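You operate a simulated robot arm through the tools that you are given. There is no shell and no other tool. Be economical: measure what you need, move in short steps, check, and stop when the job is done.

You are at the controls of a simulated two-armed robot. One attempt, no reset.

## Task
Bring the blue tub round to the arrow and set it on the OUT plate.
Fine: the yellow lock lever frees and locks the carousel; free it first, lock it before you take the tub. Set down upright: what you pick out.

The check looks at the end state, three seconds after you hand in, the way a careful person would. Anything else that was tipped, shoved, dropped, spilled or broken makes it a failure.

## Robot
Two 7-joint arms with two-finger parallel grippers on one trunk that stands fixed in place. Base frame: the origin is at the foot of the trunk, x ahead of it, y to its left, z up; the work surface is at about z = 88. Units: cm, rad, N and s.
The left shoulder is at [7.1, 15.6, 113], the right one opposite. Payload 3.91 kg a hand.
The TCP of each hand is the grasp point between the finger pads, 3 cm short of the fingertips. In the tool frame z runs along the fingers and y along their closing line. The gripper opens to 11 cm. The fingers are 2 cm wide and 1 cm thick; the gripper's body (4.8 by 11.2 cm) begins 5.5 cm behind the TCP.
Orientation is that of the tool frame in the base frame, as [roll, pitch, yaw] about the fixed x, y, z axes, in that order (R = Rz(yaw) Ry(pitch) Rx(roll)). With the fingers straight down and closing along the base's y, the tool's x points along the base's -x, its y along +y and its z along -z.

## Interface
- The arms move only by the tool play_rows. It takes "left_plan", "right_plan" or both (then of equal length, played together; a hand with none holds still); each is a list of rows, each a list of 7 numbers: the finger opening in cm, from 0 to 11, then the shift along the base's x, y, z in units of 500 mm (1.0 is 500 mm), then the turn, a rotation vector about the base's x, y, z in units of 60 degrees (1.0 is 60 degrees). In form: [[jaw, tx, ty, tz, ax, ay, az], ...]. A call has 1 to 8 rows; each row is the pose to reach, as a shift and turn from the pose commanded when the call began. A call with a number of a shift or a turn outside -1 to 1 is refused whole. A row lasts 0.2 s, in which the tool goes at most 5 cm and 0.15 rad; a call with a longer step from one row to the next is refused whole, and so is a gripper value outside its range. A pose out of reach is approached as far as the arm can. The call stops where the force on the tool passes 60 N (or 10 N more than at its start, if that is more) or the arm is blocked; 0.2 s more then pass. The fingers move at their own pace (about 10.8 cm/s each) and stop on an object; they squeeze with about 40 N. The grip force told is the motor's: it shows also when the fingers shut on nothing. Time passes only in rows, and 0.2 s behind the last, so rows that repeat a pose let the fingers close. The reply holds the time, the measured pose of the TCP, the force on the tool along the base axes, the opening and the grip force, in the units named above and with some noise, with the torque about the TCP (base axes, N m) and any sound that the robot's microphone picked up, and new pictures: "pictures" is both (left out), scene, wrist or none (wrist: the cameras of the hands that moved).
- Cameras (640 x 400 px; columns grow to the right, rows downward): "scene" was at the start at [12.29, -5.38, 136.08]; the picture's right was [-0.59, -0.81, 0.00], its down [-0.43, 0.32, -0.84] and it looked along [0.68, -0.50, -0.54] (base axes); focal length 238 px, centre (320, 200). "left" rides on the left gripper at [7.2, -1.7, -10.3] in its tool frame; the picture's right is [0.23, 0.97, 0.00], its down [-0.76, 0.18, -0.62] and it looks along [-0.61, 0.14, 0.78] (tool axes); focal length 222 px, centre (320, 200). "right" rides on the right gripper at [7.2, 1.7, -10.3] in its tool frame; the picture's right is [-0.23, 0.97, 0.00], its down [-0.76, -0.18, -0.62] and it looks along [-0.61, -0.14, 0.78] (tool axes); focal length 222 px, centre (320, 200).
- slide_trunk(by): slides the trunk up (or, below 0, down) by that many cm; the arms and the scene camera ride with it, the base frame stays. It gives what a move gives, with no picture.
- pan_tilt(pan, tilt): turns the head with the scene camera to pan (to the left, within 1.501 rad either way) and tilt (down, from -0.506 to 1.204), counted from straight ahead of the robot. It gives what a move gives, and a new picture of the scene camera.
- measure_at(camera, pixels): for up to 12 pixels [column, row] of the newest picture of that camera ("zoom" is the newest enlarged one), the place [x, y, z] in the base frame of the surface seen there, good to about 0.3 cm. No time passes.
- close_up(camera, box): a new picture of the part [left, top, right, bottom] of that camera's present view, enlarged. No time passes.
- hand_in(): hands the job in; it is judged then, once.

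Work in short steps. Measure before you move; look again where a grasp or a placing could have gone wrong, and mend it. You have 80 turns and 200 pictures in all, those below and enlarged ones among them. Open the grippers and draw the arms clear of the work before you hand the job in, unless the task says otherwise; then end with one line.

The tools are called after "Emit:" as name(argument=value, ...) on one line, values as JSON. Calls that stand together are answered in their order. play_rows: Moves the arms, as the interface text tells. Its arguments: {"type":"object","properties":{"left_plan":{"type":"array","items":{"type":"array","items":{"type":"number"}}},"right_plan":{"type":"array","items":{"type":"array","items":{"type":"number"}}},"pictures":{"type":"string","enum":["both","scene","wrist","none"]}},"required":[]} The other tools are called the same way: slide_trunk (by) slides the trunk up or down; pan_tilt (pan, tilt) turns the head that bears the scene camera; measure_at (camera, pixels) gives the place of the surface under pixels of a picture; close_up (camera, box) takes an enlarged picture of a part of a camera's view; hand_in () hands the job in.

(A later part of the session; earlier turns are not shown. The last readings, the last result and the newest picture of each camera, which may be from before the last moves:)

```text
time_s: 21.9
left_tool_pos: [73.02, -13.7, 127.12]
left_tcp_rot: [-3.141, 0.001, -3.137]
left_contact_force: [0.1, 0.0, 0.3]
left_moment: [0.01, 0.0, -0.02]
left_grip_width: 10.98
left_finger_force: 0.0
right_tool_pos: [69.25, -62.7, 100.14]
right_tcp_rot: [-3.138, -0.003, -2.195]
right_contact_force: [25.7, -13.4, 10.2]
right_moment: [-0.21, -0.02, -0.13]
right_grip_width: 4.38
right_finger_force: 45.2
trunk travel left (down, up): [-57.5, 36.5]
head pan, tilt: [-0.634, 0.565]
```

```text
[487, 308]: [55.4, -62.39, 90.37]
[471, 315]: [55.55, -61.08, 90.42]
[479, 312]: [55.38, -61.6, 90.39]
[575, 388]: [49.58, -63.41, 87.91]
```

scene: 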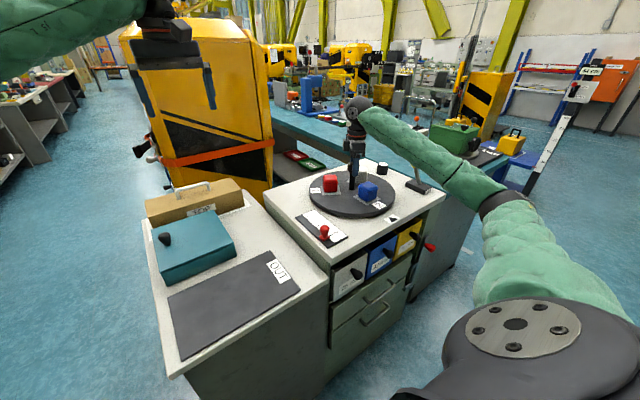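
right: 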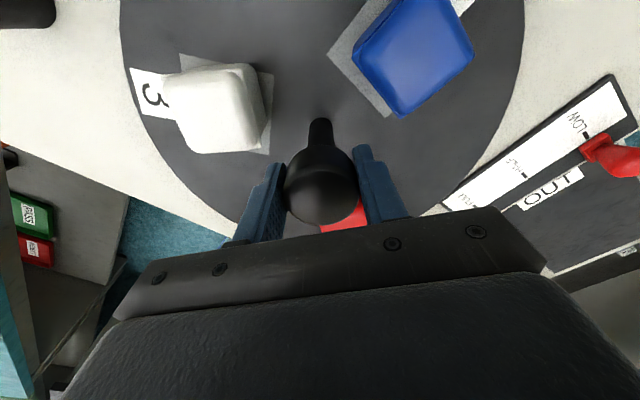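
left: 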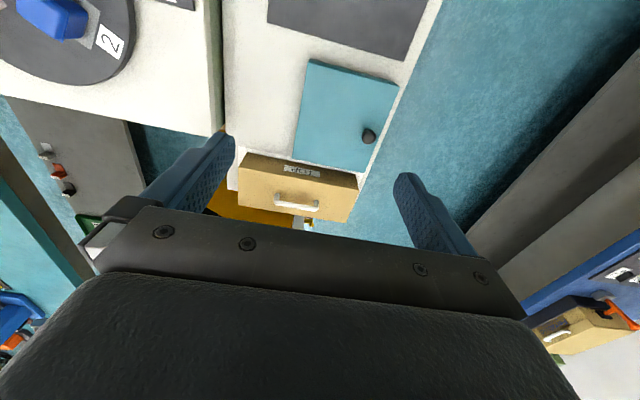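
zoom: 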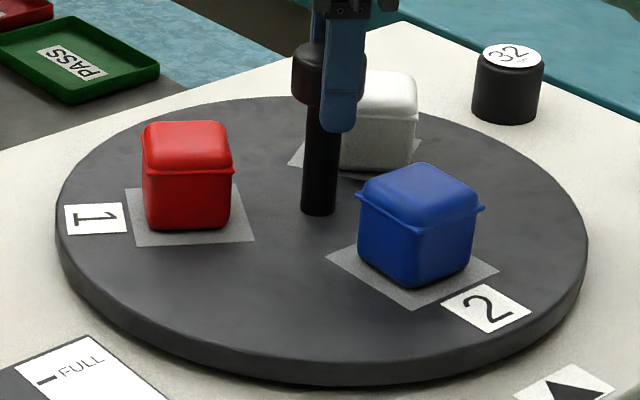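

Label 2 now sits exactly where label 3 was originally (487,308). I'll release, rise straight up, and unwind the yaw.

Emit:
play_rows(right_plan=[[6, 0, 0, 0, 0, 0, 0], [6, 0, 0, 0, 0, 0, 0], [6, 0, 0, 0.04, 0, 0, 0], [6, 0, 0, 0.12, 0, 0, 0], [6, 0, 0, 0.2, 0, 0, -0.1], [6, 0, 0, 0.2, 0, 0, -0.23], [6, 0, 0, 0.2, 0, 0, -0.36], [6, 0, 0, 0.2, 0, 0, -0.49]])

Emit:
close_up(camera="scene", box=[300, 155, 404, 220])

```text
time_s: 23.7
left_tool_pos: [72.93, -13.55, 127.25]
left_tcp_rot: [3.141, 0.0, -3.135]
left_contact_force: [-0.4, 1.1, 0.0]
left_moment: [-0.01, -0.01, 0.0]
left_grip_width: 11.0
left_finger_force: 0.1
right_tool_pos: [69.18, -62.71, 110.33]
right_tcp_rot: [-3.139, -0.003, -2.71]
right_contact_force: [0.4, 0.0, 0.0]
right_moment: [0.0, 0.0, 0.01]
right_grip_width: 5.99
right_finger_force: 0.1
trunk travel left (down, up): [-57.5, 36.5]
head pan, tilt: [-0.634, 0.565]
```

scene: 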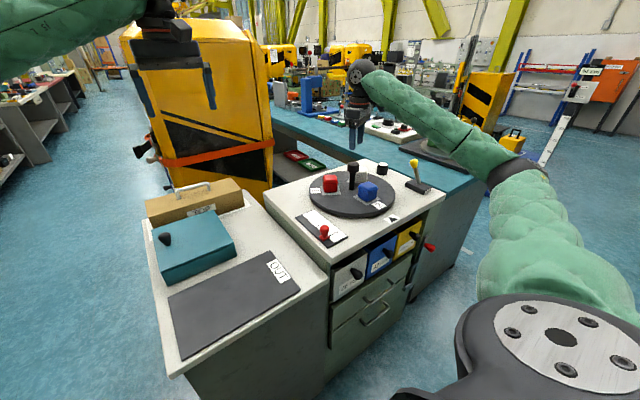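
right: 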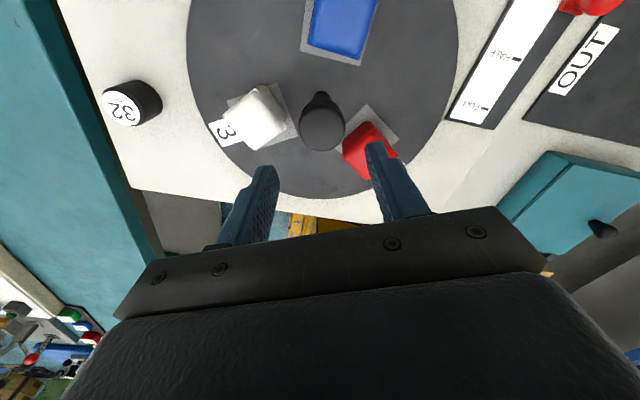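

```text
6.15 times, centred on (352, 188) of scene
```

zoom: 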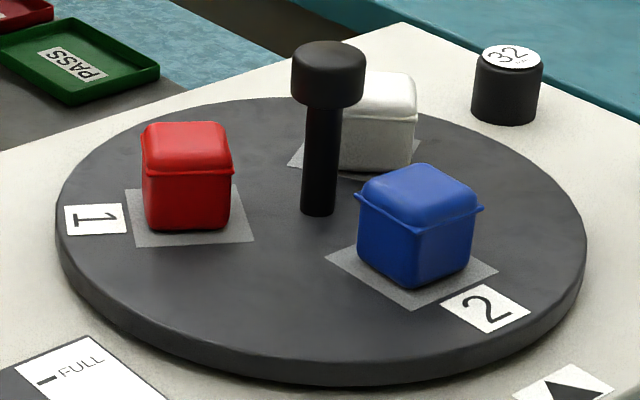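

All is good. Next is locking: I'll move the closed fingers to the +x side of the lever knob at (66,-86.3), high, with yaw back to 0.

Emit:
play_rows(right_plan=[[4, -0.01, -0.07, 0.02, 0, 0, -0.08], [2, -0.02, -0.15, 0.02, 0, 0, -0.16], [0, -0.03, -0.23, 0.02, 0, 0, -0.24], [0, -0.04, -0.31, 0.02, 0, 0, -0.32], [0, -0.05, -0.39, 0.02, 0, 0, -0.41], [0, -0.058, -0.472, 0.02, 0, 0, -0.41], [0, -0.058, -0.472, 0.02, 0, 0, -0.41]])

```text
time_s: 25.3
left_tool_pos: [72.79, -13.49, 127.25]
left_tcp_rot: [3.14, -0.001, -3.135]
left_contact_force: [0.1, 0.2, -0.1]
left_moment: [-0.03, 0.01, 0.01]
left_grip_width: 10.99
left_finger_force: 0.0
right_tool_pos: [66.33, -86.26, 111.35]
right_tcp_rot: [-3.138, -0.001, -3.137]
right_contact_force: [0.1, -0.3, -0.3]
right_moment: [0.0, 0.01, 0.01]
right_grip_width: 0.0
right_finger_force: 37.3
trunk travel left (down, up): [-57.5, 36.5]
head pan, tilt: [-0.634, 0.565]
```

scene: 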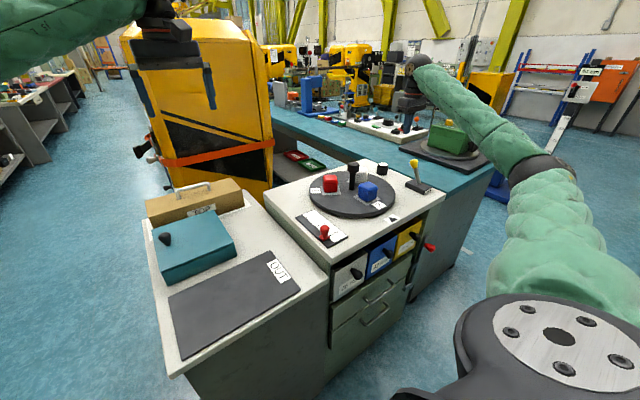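
right: 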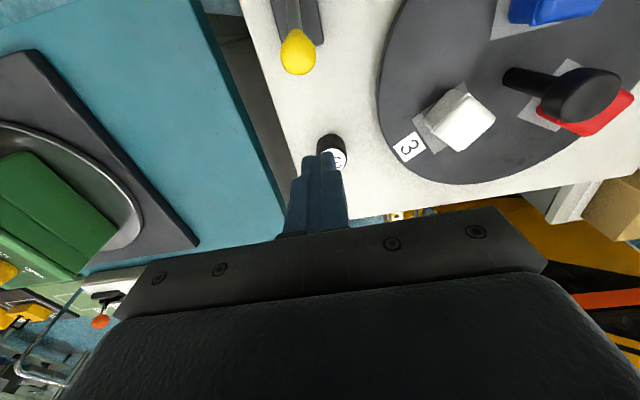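

The fingers are clear on the +x side of the knob. I'll lower to z≈99, then sweep -x to 53.8.

Emit:
play_rows(right_plan=[[0, 0, 0, -0.09, 0, 0, 0], [0, 0, 0, -0.18, 0, 0, 0], [0, 0, 0, -0.245, 0, 0, 0], [0, -0.05, 0, -0.245, 0, 0, 0], [0, -0.1, 0, -0.245, 0, 0, 0], [0, -0.15, 0, -0.245, 0, 0, 0], [0, -0.2, 0, -0.245, 0, 0, 0], [0, -0.248, 0, -0.245, 0, 0, 0]])

```text
time_s: 27.1
left_tool_pos: [73.24, -13.6, 127.03]
left_tcp_rot: [3.141, -0.004, -3.137]
left_contact_force: [-0.7, 0.0, 0.9]
left_moment: [-0.01, 0.01, 0.01]
left_grip_width: 10.98
left_finger_force: 0.1
right_tool_pos: [54.87, -86.1, 99.27]
right_tcp_rot: [-3.14, 0.024, -3.134]
right_contact_force: [59.7, 10.2, 1.2]
right_moment: [0.27, -1.78, 0.27]
right_grip_width: 0.03
right_finger_force: 37.6
trunk travel left (down, up): [-57.5, 36.5]
head pan, tilt: [-0.634, 0.565]
stopped in row 8 (right hand): the force on the tool passed its limit at 103 N (the readings are from after the stop); the commanded pose is now the measured one
```

scene: 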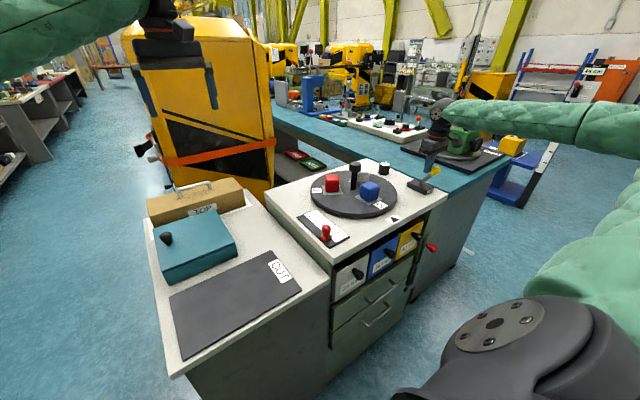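
right: 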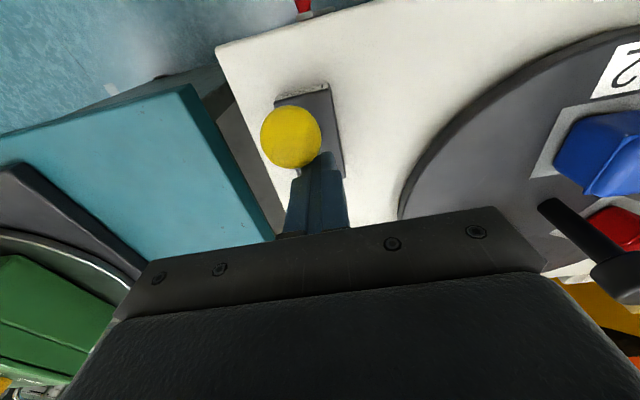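

Contact came at the end stop, and the knob is now on the LOCK side. I'll back off in +x, rise and check.

Emit:
play_rows(right_plan=[[0, 0.04, 0, 0, 0, 0, 0], [0, 0.12, 0, 0, 0, 0, 0], [0, 0.18, 0, 0.03, 0, 0, 0], [0, 0.18, 0, 0.12, 0, 0, 0], [0, 0.18, 0.04, 0.21, 0, 0, 0]])

Emit:
close_up(camera="scene", box=[300, 150, 460, 250])

Emit:
measure_at(camera="scene", pixels=[[432, 170], [433, 171], [393, 219], [379, 205]])

```text
time_s: 28.3
left_tool_pos: [72.86, -13.43, 127.27]
left_tcp_rot: [-3.14, 0.001, -3.137]
left_contact_force: [0.2, 0.8, -0.3]
left_moment: [0.0, 0.01, 0.01]
left_grip_width: 11.01
left_finger_force: 0.0
right_tool_pos: [63.3, -84.39, 110.02]
right_tcp_rot: [-3.134, 0.015, -3.137]
right_contact_force: [-0.5, 1.1, -0.3]
right_moment: [-0.01, -0.02, -0.03]
right_grip_width: 0.0
right_finger_force: 37.8
trunk travel left (down, up): [-57.5, 36.5]
head pan, tilt: [-0.634, 0.565]
```

scene: 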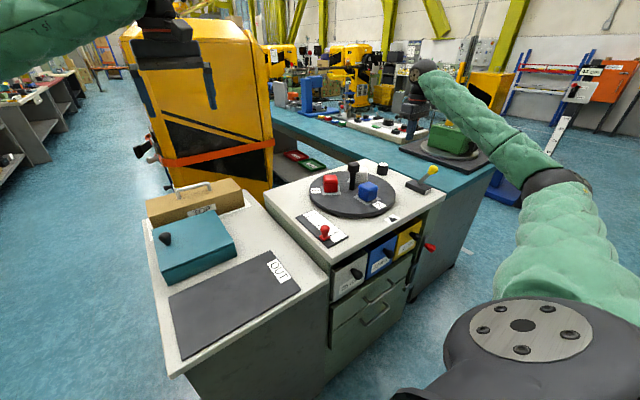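
right: 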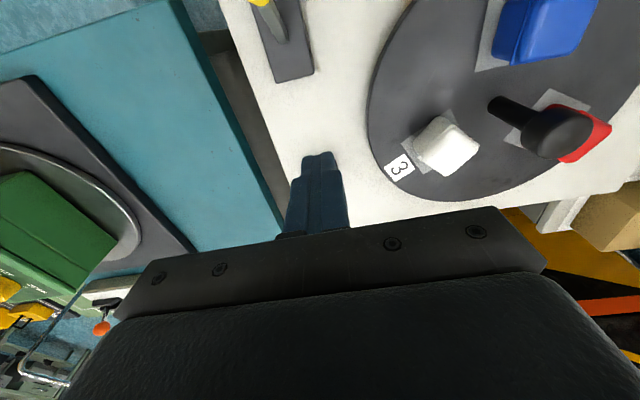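

```text
4.00 times, centred on (380, 200) of scene
```

zoom: 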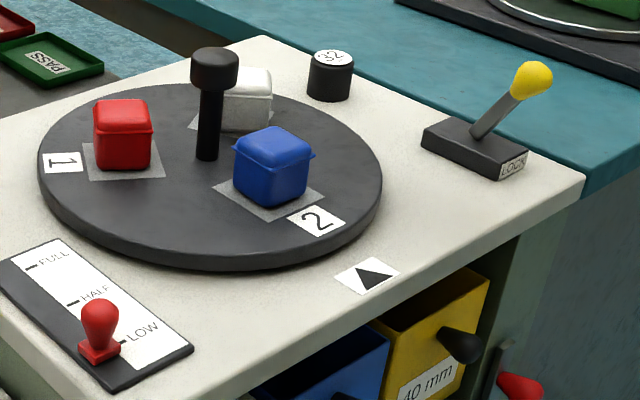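

```text
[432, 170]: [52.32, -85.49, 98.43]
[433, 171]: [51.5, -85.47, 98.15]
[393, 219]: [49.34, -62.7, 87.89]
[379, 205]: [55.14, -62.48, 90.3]
```

The lever is back at LOCK (knob at x≈52) and blue is at the arrow. I'll check how far the white tub really is from its pad.

Emit:
close_up(camera="right", box=[370, 80, 530, 180])

Emit:
measure_at(camera="zoom", pixels=[[190, 285], [270, 150], [440, 260], [320, 365], [300, 270], [130, 240], [335, 115], [240, 375], [450, 200], [220, 190]])

```text
4.00 times, centred on (450, 130) of right
```

zoom: 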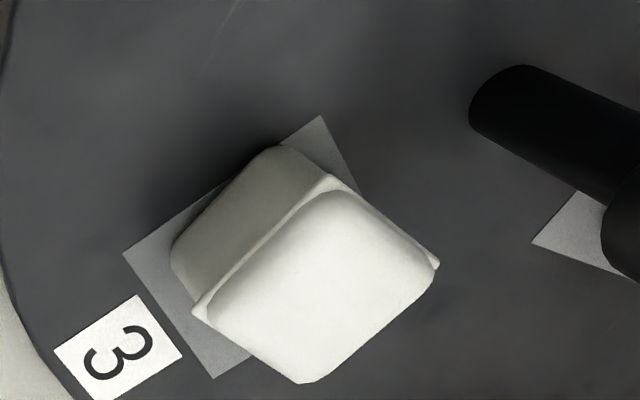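

```text
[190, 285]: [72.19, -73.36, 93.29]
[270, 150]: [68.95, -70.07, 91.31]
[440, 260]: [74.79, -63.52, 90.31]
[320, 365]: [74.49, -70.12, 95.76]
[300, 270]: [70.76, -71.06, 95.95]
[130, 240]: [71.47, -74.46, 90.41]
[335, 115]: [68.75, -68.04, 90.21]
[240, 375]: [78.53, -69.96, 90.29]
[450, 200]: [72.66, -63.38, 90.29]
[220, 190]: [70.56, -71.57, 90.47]
```

The white tub is on its pad, upright, shifted about 0.7 cm and turned about 20°. I'll take the blue one first: hover over it at (61,-62.5), z≈110, jaws at 9 cm.

Emit:
play_rows(right_plan=[[3, 0, 0.08, 0.02, 0, -0.01, 0], [5, -0.01, 0.16, 0.02, 0, -0.01, 0], [7, -0.02, 0.25, 0.02, 0, -0.01, 0], [9, -0.035, 0.34, 0.02, 0, -0.01, 0], [9, -0.046, 0.4356, 0.02, 0, -0.01, 0], [9, -0.046, 0.4356, 0.02, 0, -0.01, 0]], pictures="wrist")

Emit:
close_up(camera="right", box=[200, 50, 440, 200])

```text
time_s: 29.7
left_tool_pos: [72.93, -13.67, 127.31]
left_tcp_rot: [-3.141, 0.0, -3.136]
left_contact_force: [-1.0, 0.5, 0.4]
left_moment: [0.0, 0.01, 0.03]
left_grip_width: 11.02
left_finger_force: 0.1
right_tool_pos: [61.0, -62.82, 110.73]
right_tcp_rot: [-3.136, 0.026, -3.137]
right_contact_force: [0.5, -0.5, -0.3]
right_moment: [0.0, -0.04, -0.01]
right_grip_width: 9.01
right_finger_force: 0.1
trunk travel left (down, up): [-57.5, 36.5]
head pan, tilt: [-0.634, 0.565]
```

right: 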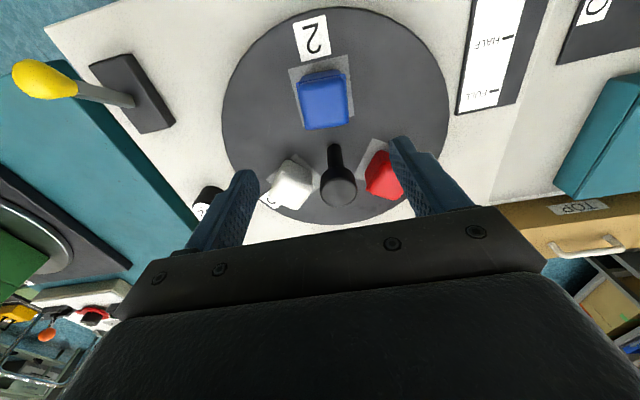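

```text
2.67 times, centred on (320, 125) of right
```

zoom: 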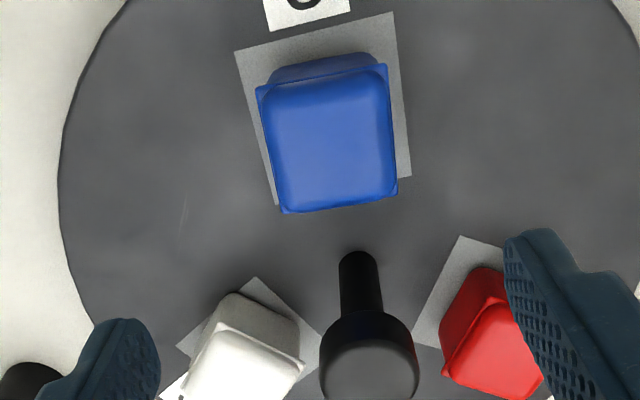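

I'll measure the blue lid's corners before descending.

Emit:
measure_at(camera="zoom", pixels=[[268, 98], [380, 80], [288, 202], [390, 185], [328, 140], [240, 55], [392, 18], [405, 172]])

```text
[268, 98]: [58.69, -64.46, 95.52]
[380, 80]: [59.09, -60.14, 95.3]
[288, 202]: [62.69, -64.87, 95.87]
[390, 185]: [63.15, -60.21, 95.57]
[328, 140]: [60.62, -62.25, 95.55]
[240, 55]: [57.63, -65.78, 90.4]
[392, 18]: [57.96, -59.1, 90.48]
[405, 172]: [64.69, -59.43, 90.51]
```

The blue centre is (60.9,-62.4), square to the base axes. I'll shift +0.4 cm in y, descend to z≈94, and close.

Emit:
play_rows(right_plan=[[9, -0.002, 0.008, -0.08, 0, 0.025, 0], [9, -0.002, 0.008, -0.16, 0, 0.025, 0], [9, -0.002, 0.008, -0.23, 0, 0.025, 0], [9, -0.002, 0.008, -0.29, 0, 0.025, 0], [9, -0.002, 0.008, -0.335, 0, 0.025, 0], [9, -0.002, 0.008, -0.335, 0, 0.025, 0], [4, -0.002, 0.008, -0.335, 0, 0.025, 0], [4, -0.002, 0.008, -0.335, 0, 0.025, 0]])

```text
time_s: 31.5
left_tool_pos: [72.69, -13.55, 127.23]
left_tcp_rot: [3.141, 0.0, -3.135]
left_contact_force: [0.0, 0.0, 0.0]
left_moment: [0.0, 0.0, 0.02]
left_grip_width: 10.99
left_finger_force: 0.1
right_tool_pos: [60.84, -62.12, 93.87]
right_tcp_rot: [-3.138, 0.0, -3.136]
right_contact_force: [0.3, 0.2, 0.8]
right_moment: [0.04, 0.01, 0.0]
right_grip_width: 5.16
right_finger_force: 40.1
trunk travel left (down, up): [-57.5, 36.5]
head pan, tilt: [-0.634, 0.565]
```

scene: 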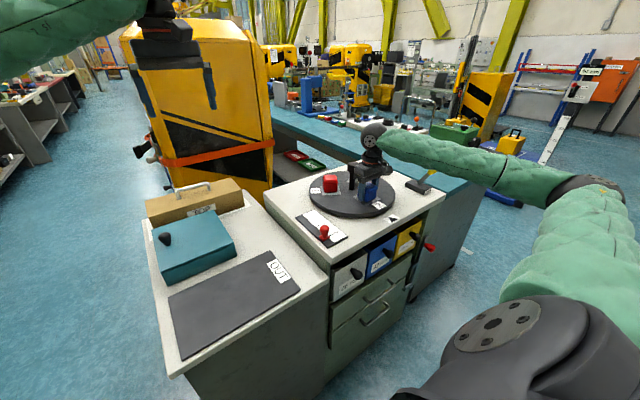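
right: 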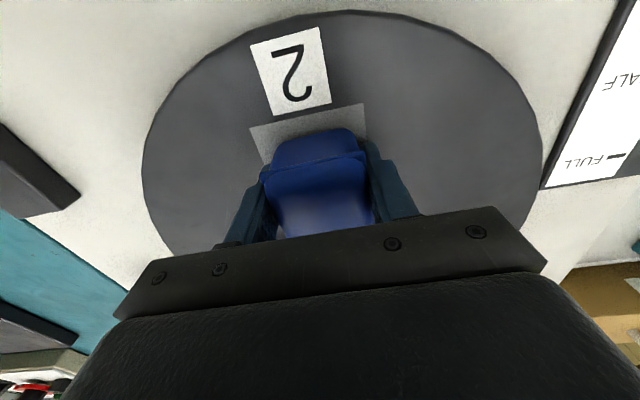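

Blue is gripped (5.16 cm). I'll lift straight up 18 cm and move the idle left arm to +y, out of the way.

Emit:
play_rows(right_plan=[[4, 0, 0, 0.03, 0, 0, 0], [4, 0, 0, 0.08, 0, 0, 0], [4, 0, 0, 0.14, 0, 0, 0], [4, 0, 0, 0.2, 0, 0, 0], [4, 0, 0, 0.26, 0, 0, 0], [4, 0, 0, 0.32, 0, 0, 0], [4, 0, 0, 0.36, 0, 0, 0], [4, 0, 0, 0.36, 0, 0, 0]], left_plan=[[11, 0, 0.05, 0, 0, 0, 0], [11, 0, 0.12, 0, 0, 0, 0], [11, 0, 0.2, 0, 0, 0, 0], [11, 0, 0.28, 0, 0, 0, 0], [11, 0, 0.36, 0, 0, 0, 0], [11, 0, 0.44, 0, 0, 0, 0], [11, 0, 0.5, 0, 0, 0, 0], [11, 0, 0.54, 0, 0, 0, 0]])

```text
time_s: 33.3
left_tool_pos: [72.97, 13.56, 127.33]
left_tcp_rot: [-3.141, 0.0, -3.141]
left_contact_force: [-0.3, 0.6, 0.1]
left_moment: [0.01, 0.01, 0.01]
left_grip_width: 11.02
left_finger_force: 0.0
right_tool_pos: [60.99, -62.01, 112.09]
right_tcp_rot: [-3.137, 0.0, -3.136]
right_contact_force: [0.5, -0.6, -1.0]
right_moment: [0.0, 0.01, 0.0]
right_grip_width: 5.16
right_finger_force: 39.9
trunk travel left (down, up): [-57.5, 36.5]
head pan, tilt: [-0.634, 0.565]
```

scene: 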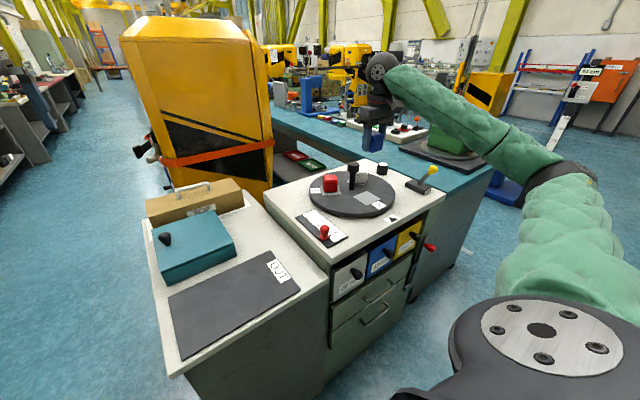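
right: 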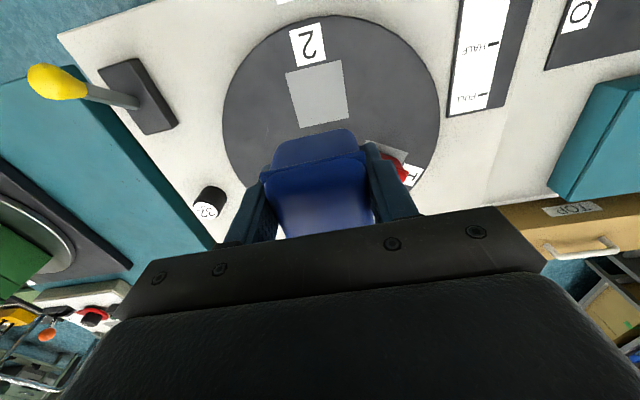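
left: 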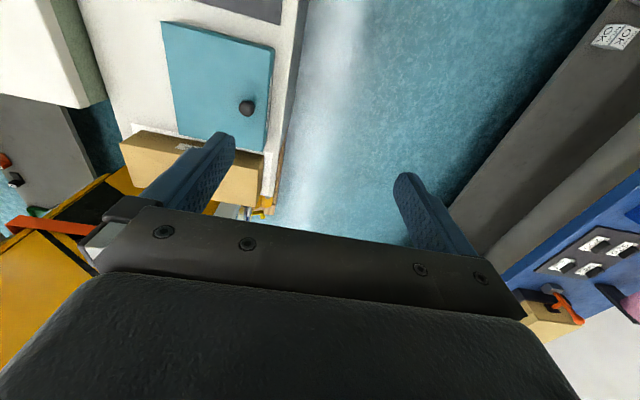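

Blue is held and level. I'll carry it in +y at z≈112 towards the plate, first 27 cm.

Emit:
play_rows(right_plan=[[4, 0, 0.03, 0, 0, 0, 0], [4, 0, 0.09, 0, 0, 0, 0], [4, -0.01, 0.17, 0, 0, 0, 0], [4, -0.02, 0.25, 0, 0, 0, 0], [4, -0.03, 0.33, 0, 0, 0, 0], [4, -0.04, 0.41, 0, 0, 0, 0], [4, -0.05, 0.49, 0, 0, 0, 0], [4, -0.05, 0.54, 0, 0, 0, 0]], pictures="scene")

```text
time_s: 35.1
left_tool_pos: [73.05, 13.46, 127.33]
left_tcp_rot: [3.141, -0.001, -3.135]
left_contact_force: [-0.1, 0.0, -0.1]
left_moment: [-0.02, 0.03, 0.01]
left_grip_width: 10.99
left_finger_force: 0.0
right_tool_pos: [58.48, -34.95, 112.04]
right_tcp_rot: [-3.137, 0.0, -3.136]
right_contact_force: [0.1, -0.3, -1.1]
right_moment: [0.01, 0.02, -0.02]
right_grip_width: 5.15
right_finger_force: 40.4
trunk travel left (down, up): [-57.5, 36.5]
head pan, tilt: [-0.634, 0.565]
```

scene: 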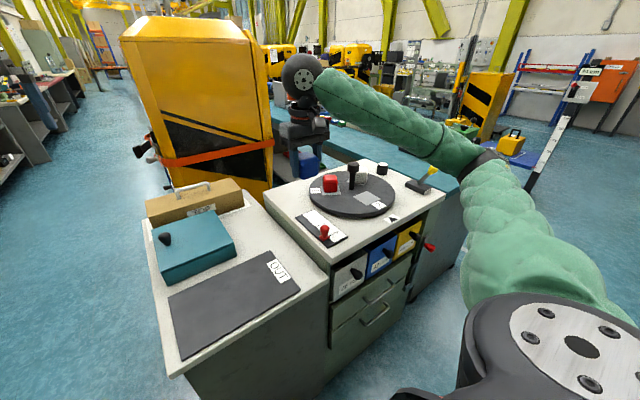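

All is steady. I'll check the carousel while carrying on to y≈-12.

Emit:
play_rows(right_plan=[[4, 0, 0.04, 0, 0, 0, 0], [4, 0, 0.11, 0, 0, 0, 0], [4, 0, 0.19, 0, 0, 0, 0], [4, 0, 0.27, 0, 0, 0, 0], [4, 0, 0.35, 0, 0, 0, 0], [4, 0, 0.42, 0, 0, 0, 0], [4, 0, 0.46, 0, 0, 0, 0], [4, 0, 0.46, 0, 0, 0, 0]])

Emit:
close_up(camera="scene", box=[300, 155, 404, 220])

```text
time_s: 36.9
left_tool_pos: [72.92, 13.48, 127.41]
left_tcp_rot: [3.141, 0.0, -3.136]
left_contact_force: [-0.9, 0.0, -0.1]
left_moment: [0.0, 0.03, 0.0]
left_grip_width: 10.99
left_finger_force: 0.1
right_tool_pos: [58.36, -12.02, 112.09]
right_tcp_rot: [-3.137, -0.001, -3.137]
right_contact_force: [-0.3, -0.4, -1.5]
right_moment: [0.0, 0.01, 0.01]
right_grip_width: 5.13
right_finger_force: 39.7
trunk travel left (down, up): [-57.5, 36.5]
head pan, tilt: [-0.634, 0.565]
```

scene: 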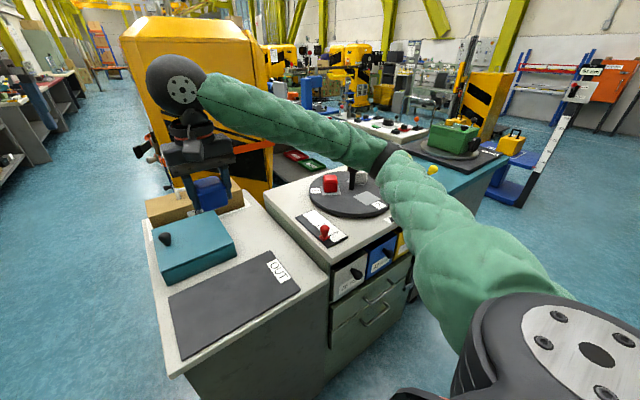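
right: 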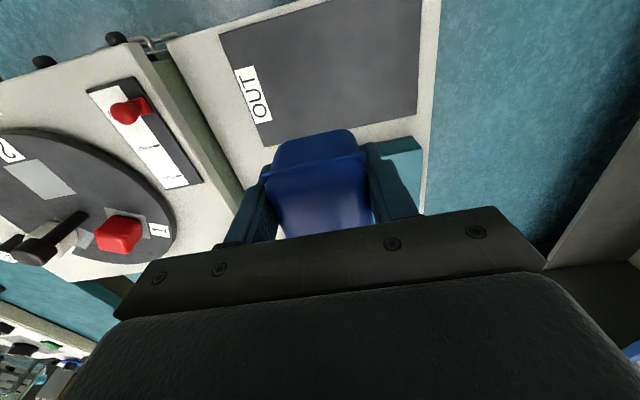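

```text
6.15 times, centred on (352, 188) of scene
```

zoom: 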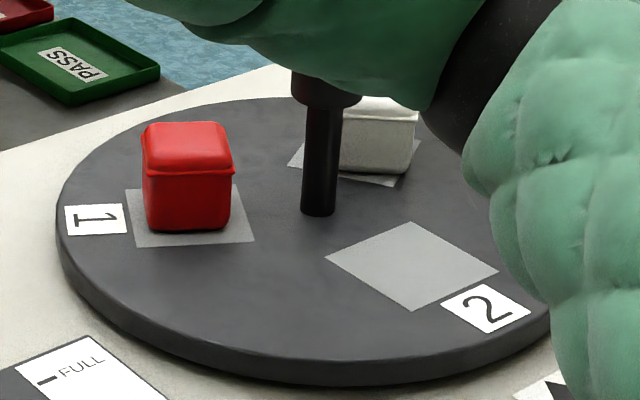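

White and red are fine. Before lowering, I'll check how high the right arm's links are over the carousel and the table.

Emit:
measure_at(camera="scene", pixels=[[250, 125], [340, 150], [380, 165], [400, 200], [430, 260], [300, 135], [370, 130], [440, 200], [195, 225], [230, 215], [214, 205]])

```text
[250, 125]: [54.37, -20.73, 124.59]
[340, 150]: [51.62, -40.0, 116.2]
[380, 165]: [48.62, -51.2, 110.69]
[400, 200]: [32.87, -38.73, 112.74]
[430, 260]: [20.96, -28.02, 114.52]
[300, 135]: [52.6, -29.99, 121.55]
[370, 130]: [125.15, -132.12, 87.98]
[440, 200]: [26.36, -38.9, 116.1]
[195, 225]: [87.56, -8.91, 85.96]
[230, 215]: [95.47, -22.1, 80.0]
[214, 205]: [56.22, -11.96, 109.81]
```

The elbow (~(48,-52), z≈109) sits near the table's front and the red slider. I'll lower in steps and track the elbow height.

Emit:
play_rows(right_plan=[[4, 0, 0, -0.05, 0, 0, 0], [4, 0, 0, -0.1, 0, 0, 0], [4, 0, 0, -0.15, 0, 0, 0], [4, 0, 0, -0.18, 0, 0, 0]], pictures="scene")

Emit:
measure_at(camera="scene", pixels=[[340, 170], [380, 180], [400, 210], [300, 160], [390, 195], [360, 185], [410, 240]])

```text
time_s: 37.9
left_tool_pos: [72.96, 13.55, 127.2]
left_tcp_rot: [3.141, -0.001, -3.136]
left_contact_force: [-0.7, 0.5, -0.3]
left_moment: [0.02, -0.01, 0.02]
left_grip_width: 10.99
left_finger_force: 0.1
right_tool_pos: [58.48, -11.97, 102.98]
right_tcp_rot: [-3.136, 0.0, -3.137]
right_contact_force: [0.3, 0.6, -1.7]
right_moment: [-0.02, 0.0, 0.0]
right_grip_width: 5.15
right_finger_force: 40.1
trunk travel left (down, up): [-57.5, 36.5]
head pan, tilt: [-0.634, 0.565]
```

scene: 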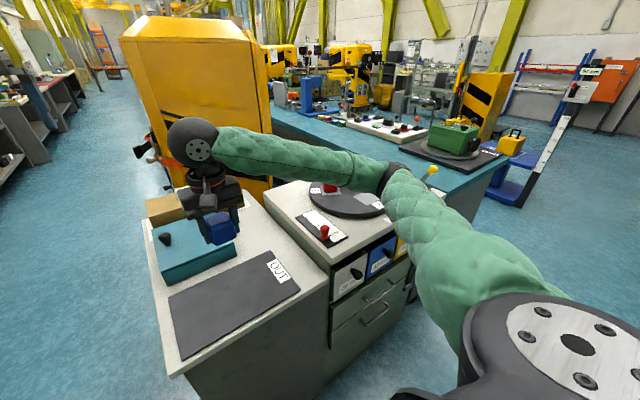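

```text
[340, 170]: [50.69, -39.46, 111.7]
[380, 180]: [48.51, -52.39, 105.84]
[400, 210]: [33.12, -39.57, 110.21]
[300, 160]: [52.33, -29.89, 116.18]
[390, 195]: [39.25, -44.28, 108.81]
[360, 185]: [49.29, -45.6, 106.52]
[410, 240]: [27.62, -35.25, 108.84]
```

The elbow drops about half as much as the hand, which would bring the forearm close to the red slider. I'll raise the trunk 20 cm so the forearm slopes down more steeply.

Emit:
slide_trunk(by=20)

```text
time_s: 40.1
left_tool_pos: [72.94, 13.46, 147.23]
left_tcp_rot: [-3.14, 0.001, -3.137]
left_contact_force: [-0.9, -0.3, 0.2]
left_moment: [-0.03, -0.01, 0.01]
left_grip_width: 11.01
left_finger_force: 0.1
right_tool_pos: [58.42, -11.97, 123.01]
right_tcp_rot: [-3.137, 0.0, -3.137]
right_contact_force: [0.7, -1.1, -1.2]
right_moment: [-0.01, 0.0, -0.01]
right_grip_width: 5.17
right_finger_force: 40.1
trunk travel left (down, up): [-77.5, 16.5]
head pan, tilt: [-0.634, 0.565]
```

Next I lower the hand 28 cm to z≈95 and check the forearm.

Emit:
play_rows(right_plan=[[4, 0, 0, -0.05, 0, 0, 0], [4, 0, 0, -0.13, 0, 0, 0], [4, 0, 0, -0.21, 0, 0, 0], [4, 0, 0, -0.29, 0, 0, 0], [4, 0, 0, -0.37, 0, 0, 0], [4, 0, 0, -0.45, 0, 0, 0], [4, 0, 0, -0.52, 0, 0, 0], [4, 0, 0, -0.56, 0, 0, 0]])

Emit:
measure_at(camera="scene", pixels=[[340, 200], [380, 210], [400, 230], [300, 190], [360, 205], [320, 210]])

```text
time_s: 41.9
left_tool_pos: [73.0, 13.54, 147.25]
left_tcp_rot: [3.141, 0.0, -3.137]
left_contact_force: [0.5, 0.1, 0.0]
left_moment: [0.03, 0.02, 0.0]
left_grip_width: 11.02
left_finger_force: 0.0
right_tool_pos: [58.38, -11.98, 95.04]
right_tcp_rot: [-3.135, -0.001, -3.137]
right_contact_force: [0.0, -0.6, -0.6]
right_moment: [-0.02, 0.0, 0.03]
right_grip_width: 5.14
right_finger_force: 40.1
trunk travel left (down, up): [-77.5, 16.5]
head pan, tilt: [-0.634, 0.565]
```

scene: 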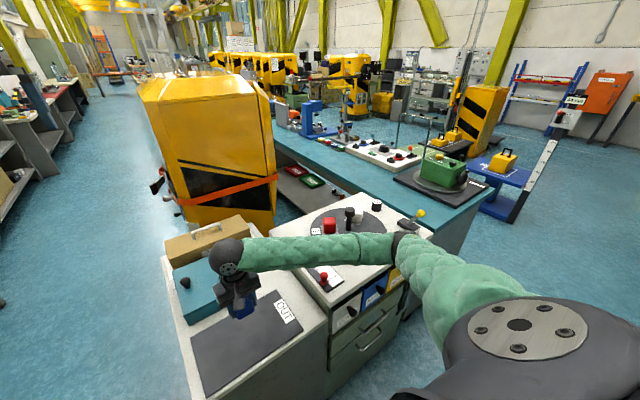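
right: 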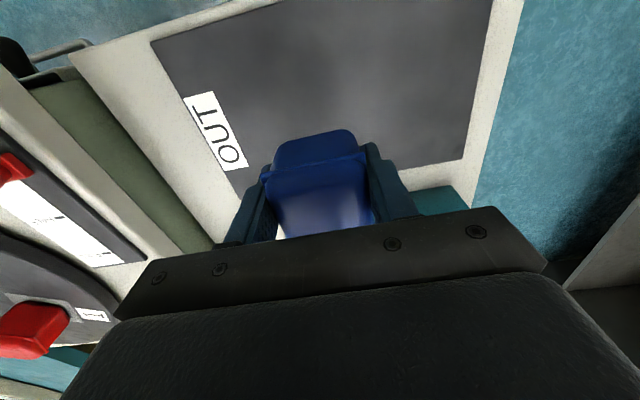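

```text
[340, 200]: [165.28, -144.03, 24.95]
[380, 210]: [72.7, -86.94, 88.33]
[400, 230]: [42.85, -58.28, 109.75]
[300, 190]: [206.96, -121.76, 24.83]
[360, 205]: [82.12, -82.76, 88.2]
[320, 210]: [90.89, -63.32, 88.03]
```

Emit:
measure_at(camera="scene", pixels=[[340, 258], [300, 262], [380, 260], [340, 240], [270, 262], [395, 255]])

```text
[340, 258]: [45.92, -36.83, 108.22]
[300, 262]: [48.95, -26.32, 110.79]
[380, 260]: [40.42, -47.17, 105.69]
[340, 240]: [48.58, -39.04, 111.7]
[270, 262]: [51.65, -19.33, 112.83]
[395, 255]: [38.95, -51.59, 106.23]
```

The forearm's lower edge is at z≈107 near the slider (top ≈94), so there is margin. I'll lower 9.5 cm to z≈85.5 and recheck.

Emit:
play_rows(right_plan=[[4, 0, 0, -0.05, 0, 0, 0], [4, 0, 0, -0.1, 0, 0, 0], [4, 0, 0, -0.15, 0, 0, 0], [4, 0, 0, -0.19, 0, 0, 0], [4, 0, 0, -0.19, 0, 0, 0]])

Emit:
measure_at(camera="scene", pixels=[[340, 275], [300, 280], [340, 265], [320, 280], [205, 330], [290, 320]])

Emit:
close_up(camera="scene", box=[180, 220, 420, 370])

```text
time_s: 43.1
left_tool_pos: [72.87, 13.45, 147.26]
left_tcp_rot: [-3.141, 0.0, -3.136]
left_contact_force: [-0.4, 0.0, 0.5]
left_moment: [-0.03, 0.01, 0.01]
left_grip_width: 11.02
left_finger_force: 0.0
right_tool_pos: [58.41, -11.9, 85.14]
right_tcp_rot: [-3.134, 0.001, -3.135]
right_contact_force: [0.1, 0.5, -0.3]
right_moment: [0.0, -0.03, 0.0]
right_grip_width: 5.14
right_finger_force: 40.3
trunk travel left (down, up): [-77.5, 16.5]
head pan, tilt: [-0.634, 0.565]
```

scene: 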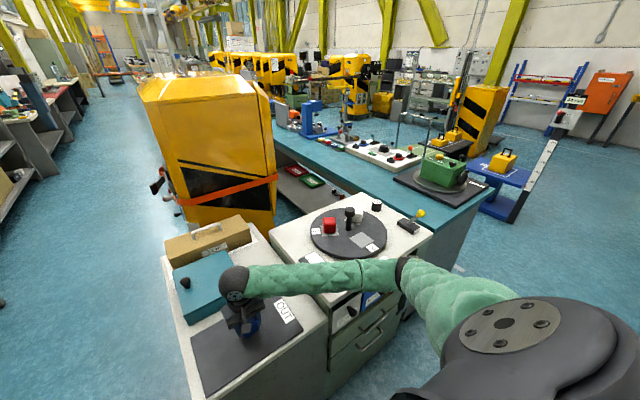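
right: 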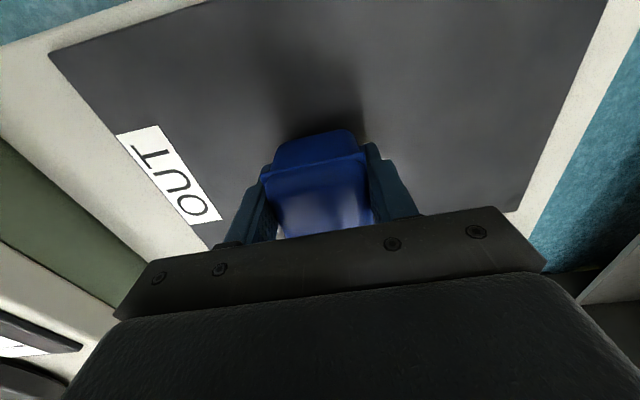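

```text
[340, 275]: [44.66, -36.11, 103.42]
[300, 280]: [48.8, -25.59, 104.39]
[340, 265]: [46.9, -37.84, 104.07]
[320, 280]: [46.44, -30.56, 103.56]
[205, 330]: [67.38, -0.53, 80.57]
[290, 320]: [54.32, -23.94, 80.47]
```

```text
2.67 times, centred on (300, 295) of scene
```

zoom: 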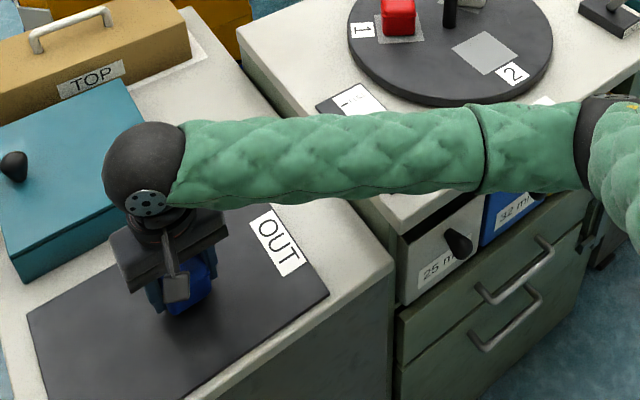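

Clear everywhere. I'll do the last lowering of about 1.2 cm slowly, watching the force.

Emit:
play_rows(right_plan=[[4, 0, 0, -0.01, 0, 0, 0], [4, 0, 0, -0.018, 0, 0, 0], [4, 0, 0, -0.022, 0, 0, 0], [4, 0, 0, -0.024, 0, 0, 0], [4, 0, 0, -0.024, 0, 0, 0]], pictures="none")

```text
time_s: 44.3
left_tool_pos: [73.03, 13.47, 147.3]
left_tcp_rot: [3.141, 0.0, -3.138]
left_contact_force: [-0.6, 0.4, 0.7]
left_moment: [0.01, -0.04, 0.0]
left_grip_width: 10.97
left_finger_force: 0.2
right_tool_pos: [58.33, -11.87, 84.19]
right_tcp_rot: [-3.137, -0.001, -3.136]
right_contact_force: [-0.1, 0.3, -2.0]
right_moment: [0.02, 0.0, 0.0]
right_grip_width: 5.14
right_finger_force: 40.2
trunk travel left (down, up): [-77.5, 16.5]
head pan, tilt: [-0.634, 0.565]
```

No contact yet at 84.2, so I continue in 1 mm steps.

Emit:
play_rows(right_plan=[[4, 0, 0, -0.003, 0, 0, 0], [4, 0, 0, -0.006, 0, 0, 0], [4, 0, 0, -0.009, 0, 0, 0], [4, 0, 0, -0.009, 0, 0, 0]], pictures="wrist")

```text
time_s: 45.3
left_tool_pos: [72.86, 13.52, 147.42]
left_tcp_rot: [3.141, 0.0, -3.136]
left_contact_force: [-0.1, 0.0, 0.0]
left_moment: [0.0, -0.04, -0.01]
left_grip_width: 11.01
left_finger_force: 0.1
right_tool_pos: [58.42, -11.99, 84.1]
right_tcp_rot: [-3.137, 0.003, -3.137]
right_contact_force: [8.3, 0.6, 34.2]
right_moment: [0.84, 0.15, -0.2]
right_grip_width: 5.13
right_finger_force: 40.0
trunk travel left (down, up): [-77.5, 16.5]
head pan, tilt: [-0.634, 0.565]
```

right: 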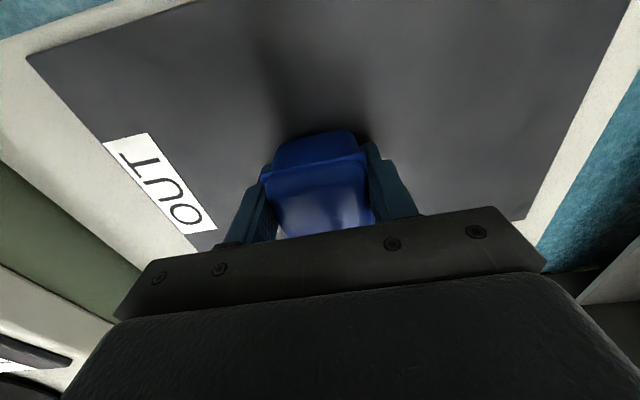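

The tub is seated (34 N upward). I'll ease up 3 mm to relax the force, open, and then rise straight up.

Emit:
play_rows(right_plan=[[4, 0, 0, 0.006, 0, 0, 0], [9, 0, 0, 0.006, 0, 0, 0], [9, 0, 0, 0.006, 0, 0, 0], [9, 0, 0, 0.006, 0, 0, 0], [9, 0, 0, 0.05, 0, 0, 0], [9, 0, 0, 0.13, 0, 0, 0], [9, 0, 0, 0.22, 0, 0, 0], [9, 0, 0, 0.31, 0, 0, 0]])

Emit:
close_up(camera="right", box=[200, 20, 440, 170])

```text
time_s: 47.1
left_tool_pos: [72.88, 13.52, 147.31]
left_tcp_rot: [3.141, 0.0, -3.136]
left_contact_force: [0.5, 1.2, -1.2]
left_moment: [0.02, 0.03, 0.04]
left_grip_width: 11.0
left_finger_force: 0.1
right_tool_pos: [58.28, -11.86, 99.47]
right_tcp_rot: [-3.137, -0.002, -3.135]
right_contact_force: [0.3, 0.2, -0.1]
right_moment: [-0.02, 0.0, -0.01]
right_grip_width: 9.0
right_finger_force: 0.0
trunk travel left (down, up): [-77.5, 16.5]
head pan, tilt: [-0.634, 0.565]
```

scene: 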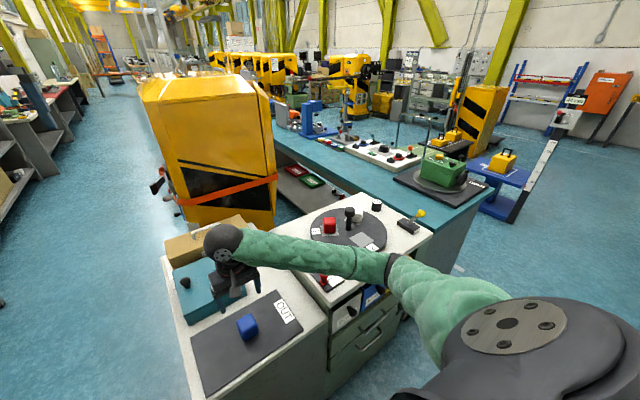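
right: 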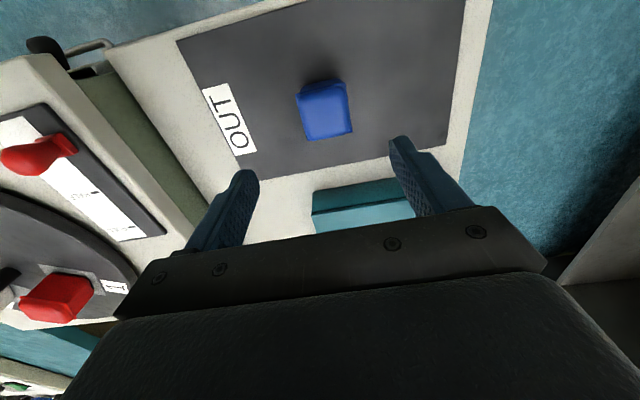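

```text
2.67 times, centred on (320, 95) of right
```

zoom: 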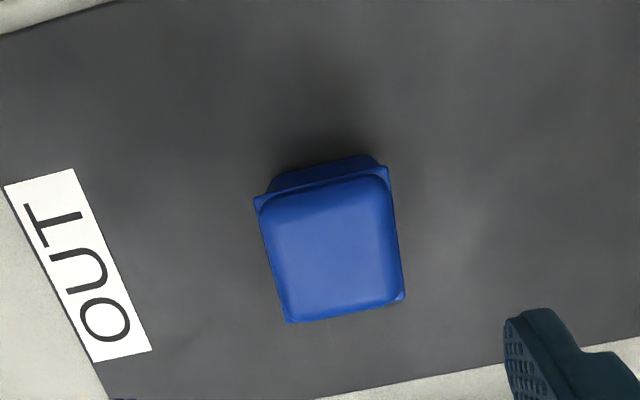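

Blue stands upright on OUT. I'll raise the arm well clear, then look at the white tub from above.

Emit:
play_rows(right_plan=[[9, 0, 0, 0.09, 0, 0, 0], [9, 0, 0, 0.18, 0, 0, 0], [9, 0, 0, 0.27, 0, 0, 0], [9, 0, 0, 0.36, 0, 0, 0], [9, 0, 0, 0.45, 0, 0, 0], [9, 0, 0, 0.54, 0, 0, 0], [9, 0, -0.07, 0.58, 0, 0, 0], [9, 0, -0.16, 0.58, 0, 0, 0]], pictures="none")

Emit:
play_rows(right_plan=[[9, 0, -0.09, 0, 0, 0, 0], [9, 0, -0.18, 0, 0, 0, 0], [9, 0, -0.27, 0, 0, 0, 0], [9, 0, -0.36, 0, 0, 0, 0], [9, 0.02, -0.45, -0.02, 0, 0, 0], [9, 0.06, -0.53, -0.05, 0, 0, 0], [9, 0.1, -0.6, -0.08, 0, 0, 0], [9, 0.14, -0.67, -0.1, 0, 0, 0]])

```text
time_s: 48.9
left_tool_pos: [72.72, 13.31, 147.34]
left_tcp_rot: [3.141, 0.0, -3.137]
left_contact_force: [-0.5, -0.2, 0.1]
left_moment: [-0.01, -0.01, 0.04]
left_grip_width: 11.0
left_finger_force: 0.0
right_tool_pos: [58.39, -20.38, 128.34]
right_tcp_rot: [-3.139, 0.001, -3.135]
right_contact_force: [-0.4, 0.7, -0.5]
right_moment: [0.02, 0.0, 0.01]
right_grip_width: 9.0
right_finger_force: 0.1
trunk travel left (down, up): [-77.5, 16.5]
head pan, tilt: [-0.634, 0.565]
```

```text
time_s: 50.7
left_tool_pos: [73.01, 13.36, 147.3]
left_tcp_rot: [3.141, -0.001, -3.138]
left_contact_force: [-0.1, -1.0, 0.9]
left_moment: [-0.01, 0.04, 0.0]
left_grip_width: 11.01
left_finger_force: 0.0
right_tool_pos: [65.47, -53.35, 123.27]
right_tcp_rot: [-3.136, 0.0, -3.133]
right_contact_force: [-1.0, -0.5, 0.4]
right_moment: [0.02, 0.02, -0.01]
right_grip_width: 9.03
right_finger_force: 0.0
trunk travel left (down, up): [-77.5, 16.5]
head pan, tilt: [-0.634, 0.565]
```

scene: 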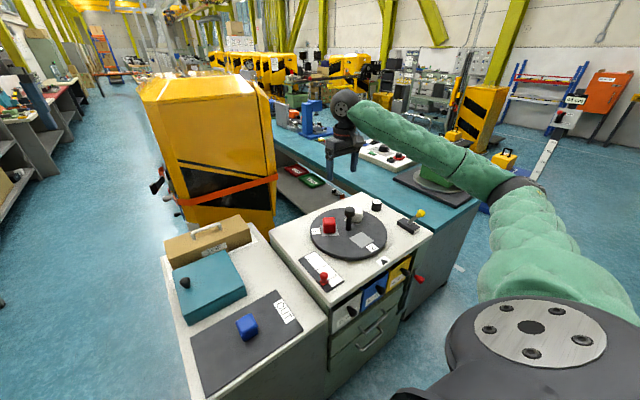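
right: 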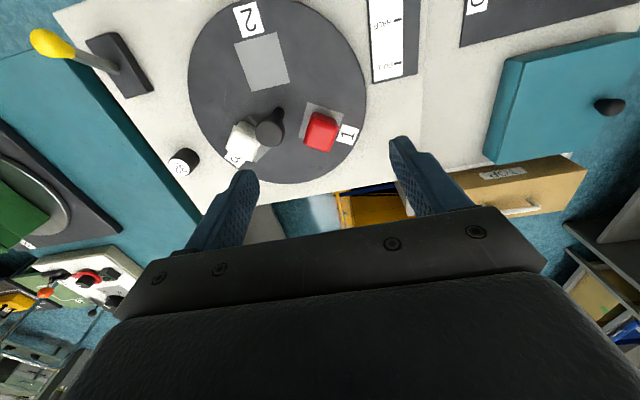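

Blue is placed and the arm is clear. I'll mend the white tub's turn, first hovering above it with the jaw turned +50° (closing across its radial faces).

Emit:
play_rows(right_plan=[[8, 0.02, -0.06, 0, 0, 0, 0.12], [8, 0.04, -0.12, 0, 0, 0, 0.25], [8, 0.06, -0.18, 0, 0, 0, 0.38], [8, 0.08, -0.24, -0.02, 0, 0, 0.51], [8, 0.1, -0.29, -0.06, 0, 0, 0.64], [8, 0.12, -0.33, -0.1, 0, 0, 0.76], [8, 0.135, -0.345, -0.14, 0, 0, 0.85], [8, 0.135, -0.345, -0.16, 0, 0, 0.85]])

Emit:
close_up(camera="right", box=[200, 50, 440, 200])

```text
time_s: 52.5
left_tool_pos: [72.93, 13.44, 147.18]
left_tcp_rot: [-3.141, 0.001, -3.137]
left_contact_force: [-0.5, -0.1, 0.3]
left_moment: [0.01, 0.0, 0.0]
left_grip_width: 11.0
left_finger_force: 0.0
right_tool_pos: [72.24, -70.73, 115.33]
right_tcp_rot: [-3.137, -0.001, -2.246]
right_contact_force: [0.6, 0.6, 0.8]
right_moment: [0.03, 0.01, 0.01]
right_grip_width: 8.01
right_finger_force: 0.2
trunk travel left (down, up): [-77.5, 16.5]
head pan, tilt: [-0.634, 0.565]
```

scene: 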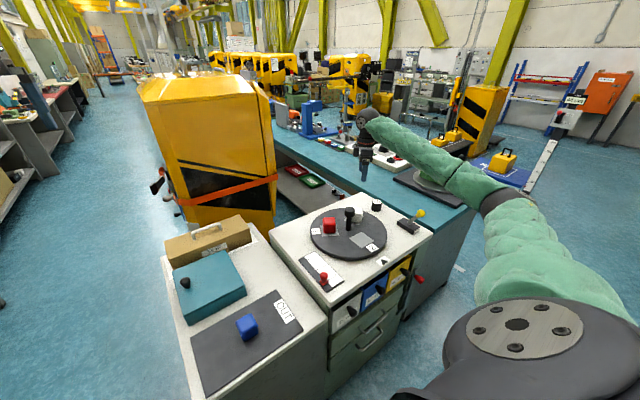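
right: 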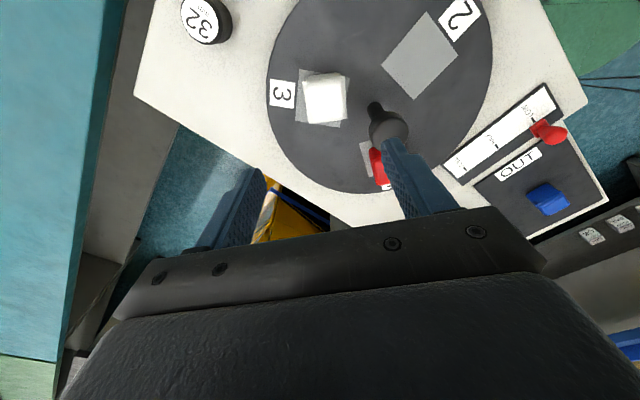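

```text
2.67 times, centred on (320, 125) of right
```

zoom: 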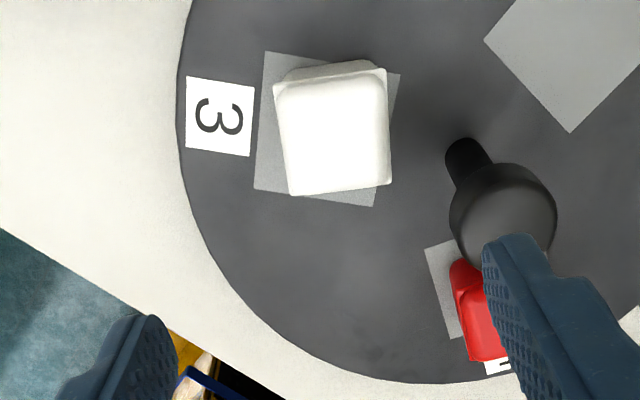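

Emit:
measure_at(camera="zoom", pixels=[[285, 88], [378, 75], [295, 185], [385, 175], [335, 130], [267, 57], [258, 185], [374, 202], [395, 80], [500, 210]])

```text
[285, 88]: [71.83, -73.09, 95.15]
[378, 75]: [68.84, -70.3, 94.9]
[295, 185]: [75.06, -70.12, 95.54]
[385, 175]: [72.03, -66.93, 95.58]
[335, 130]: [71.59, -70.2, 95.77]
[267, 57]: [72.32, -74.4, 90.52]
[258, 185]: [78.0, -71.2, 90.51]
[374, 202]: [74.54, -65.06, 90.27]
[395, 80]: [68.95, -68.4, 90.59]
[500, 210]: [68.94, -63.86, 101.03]
```

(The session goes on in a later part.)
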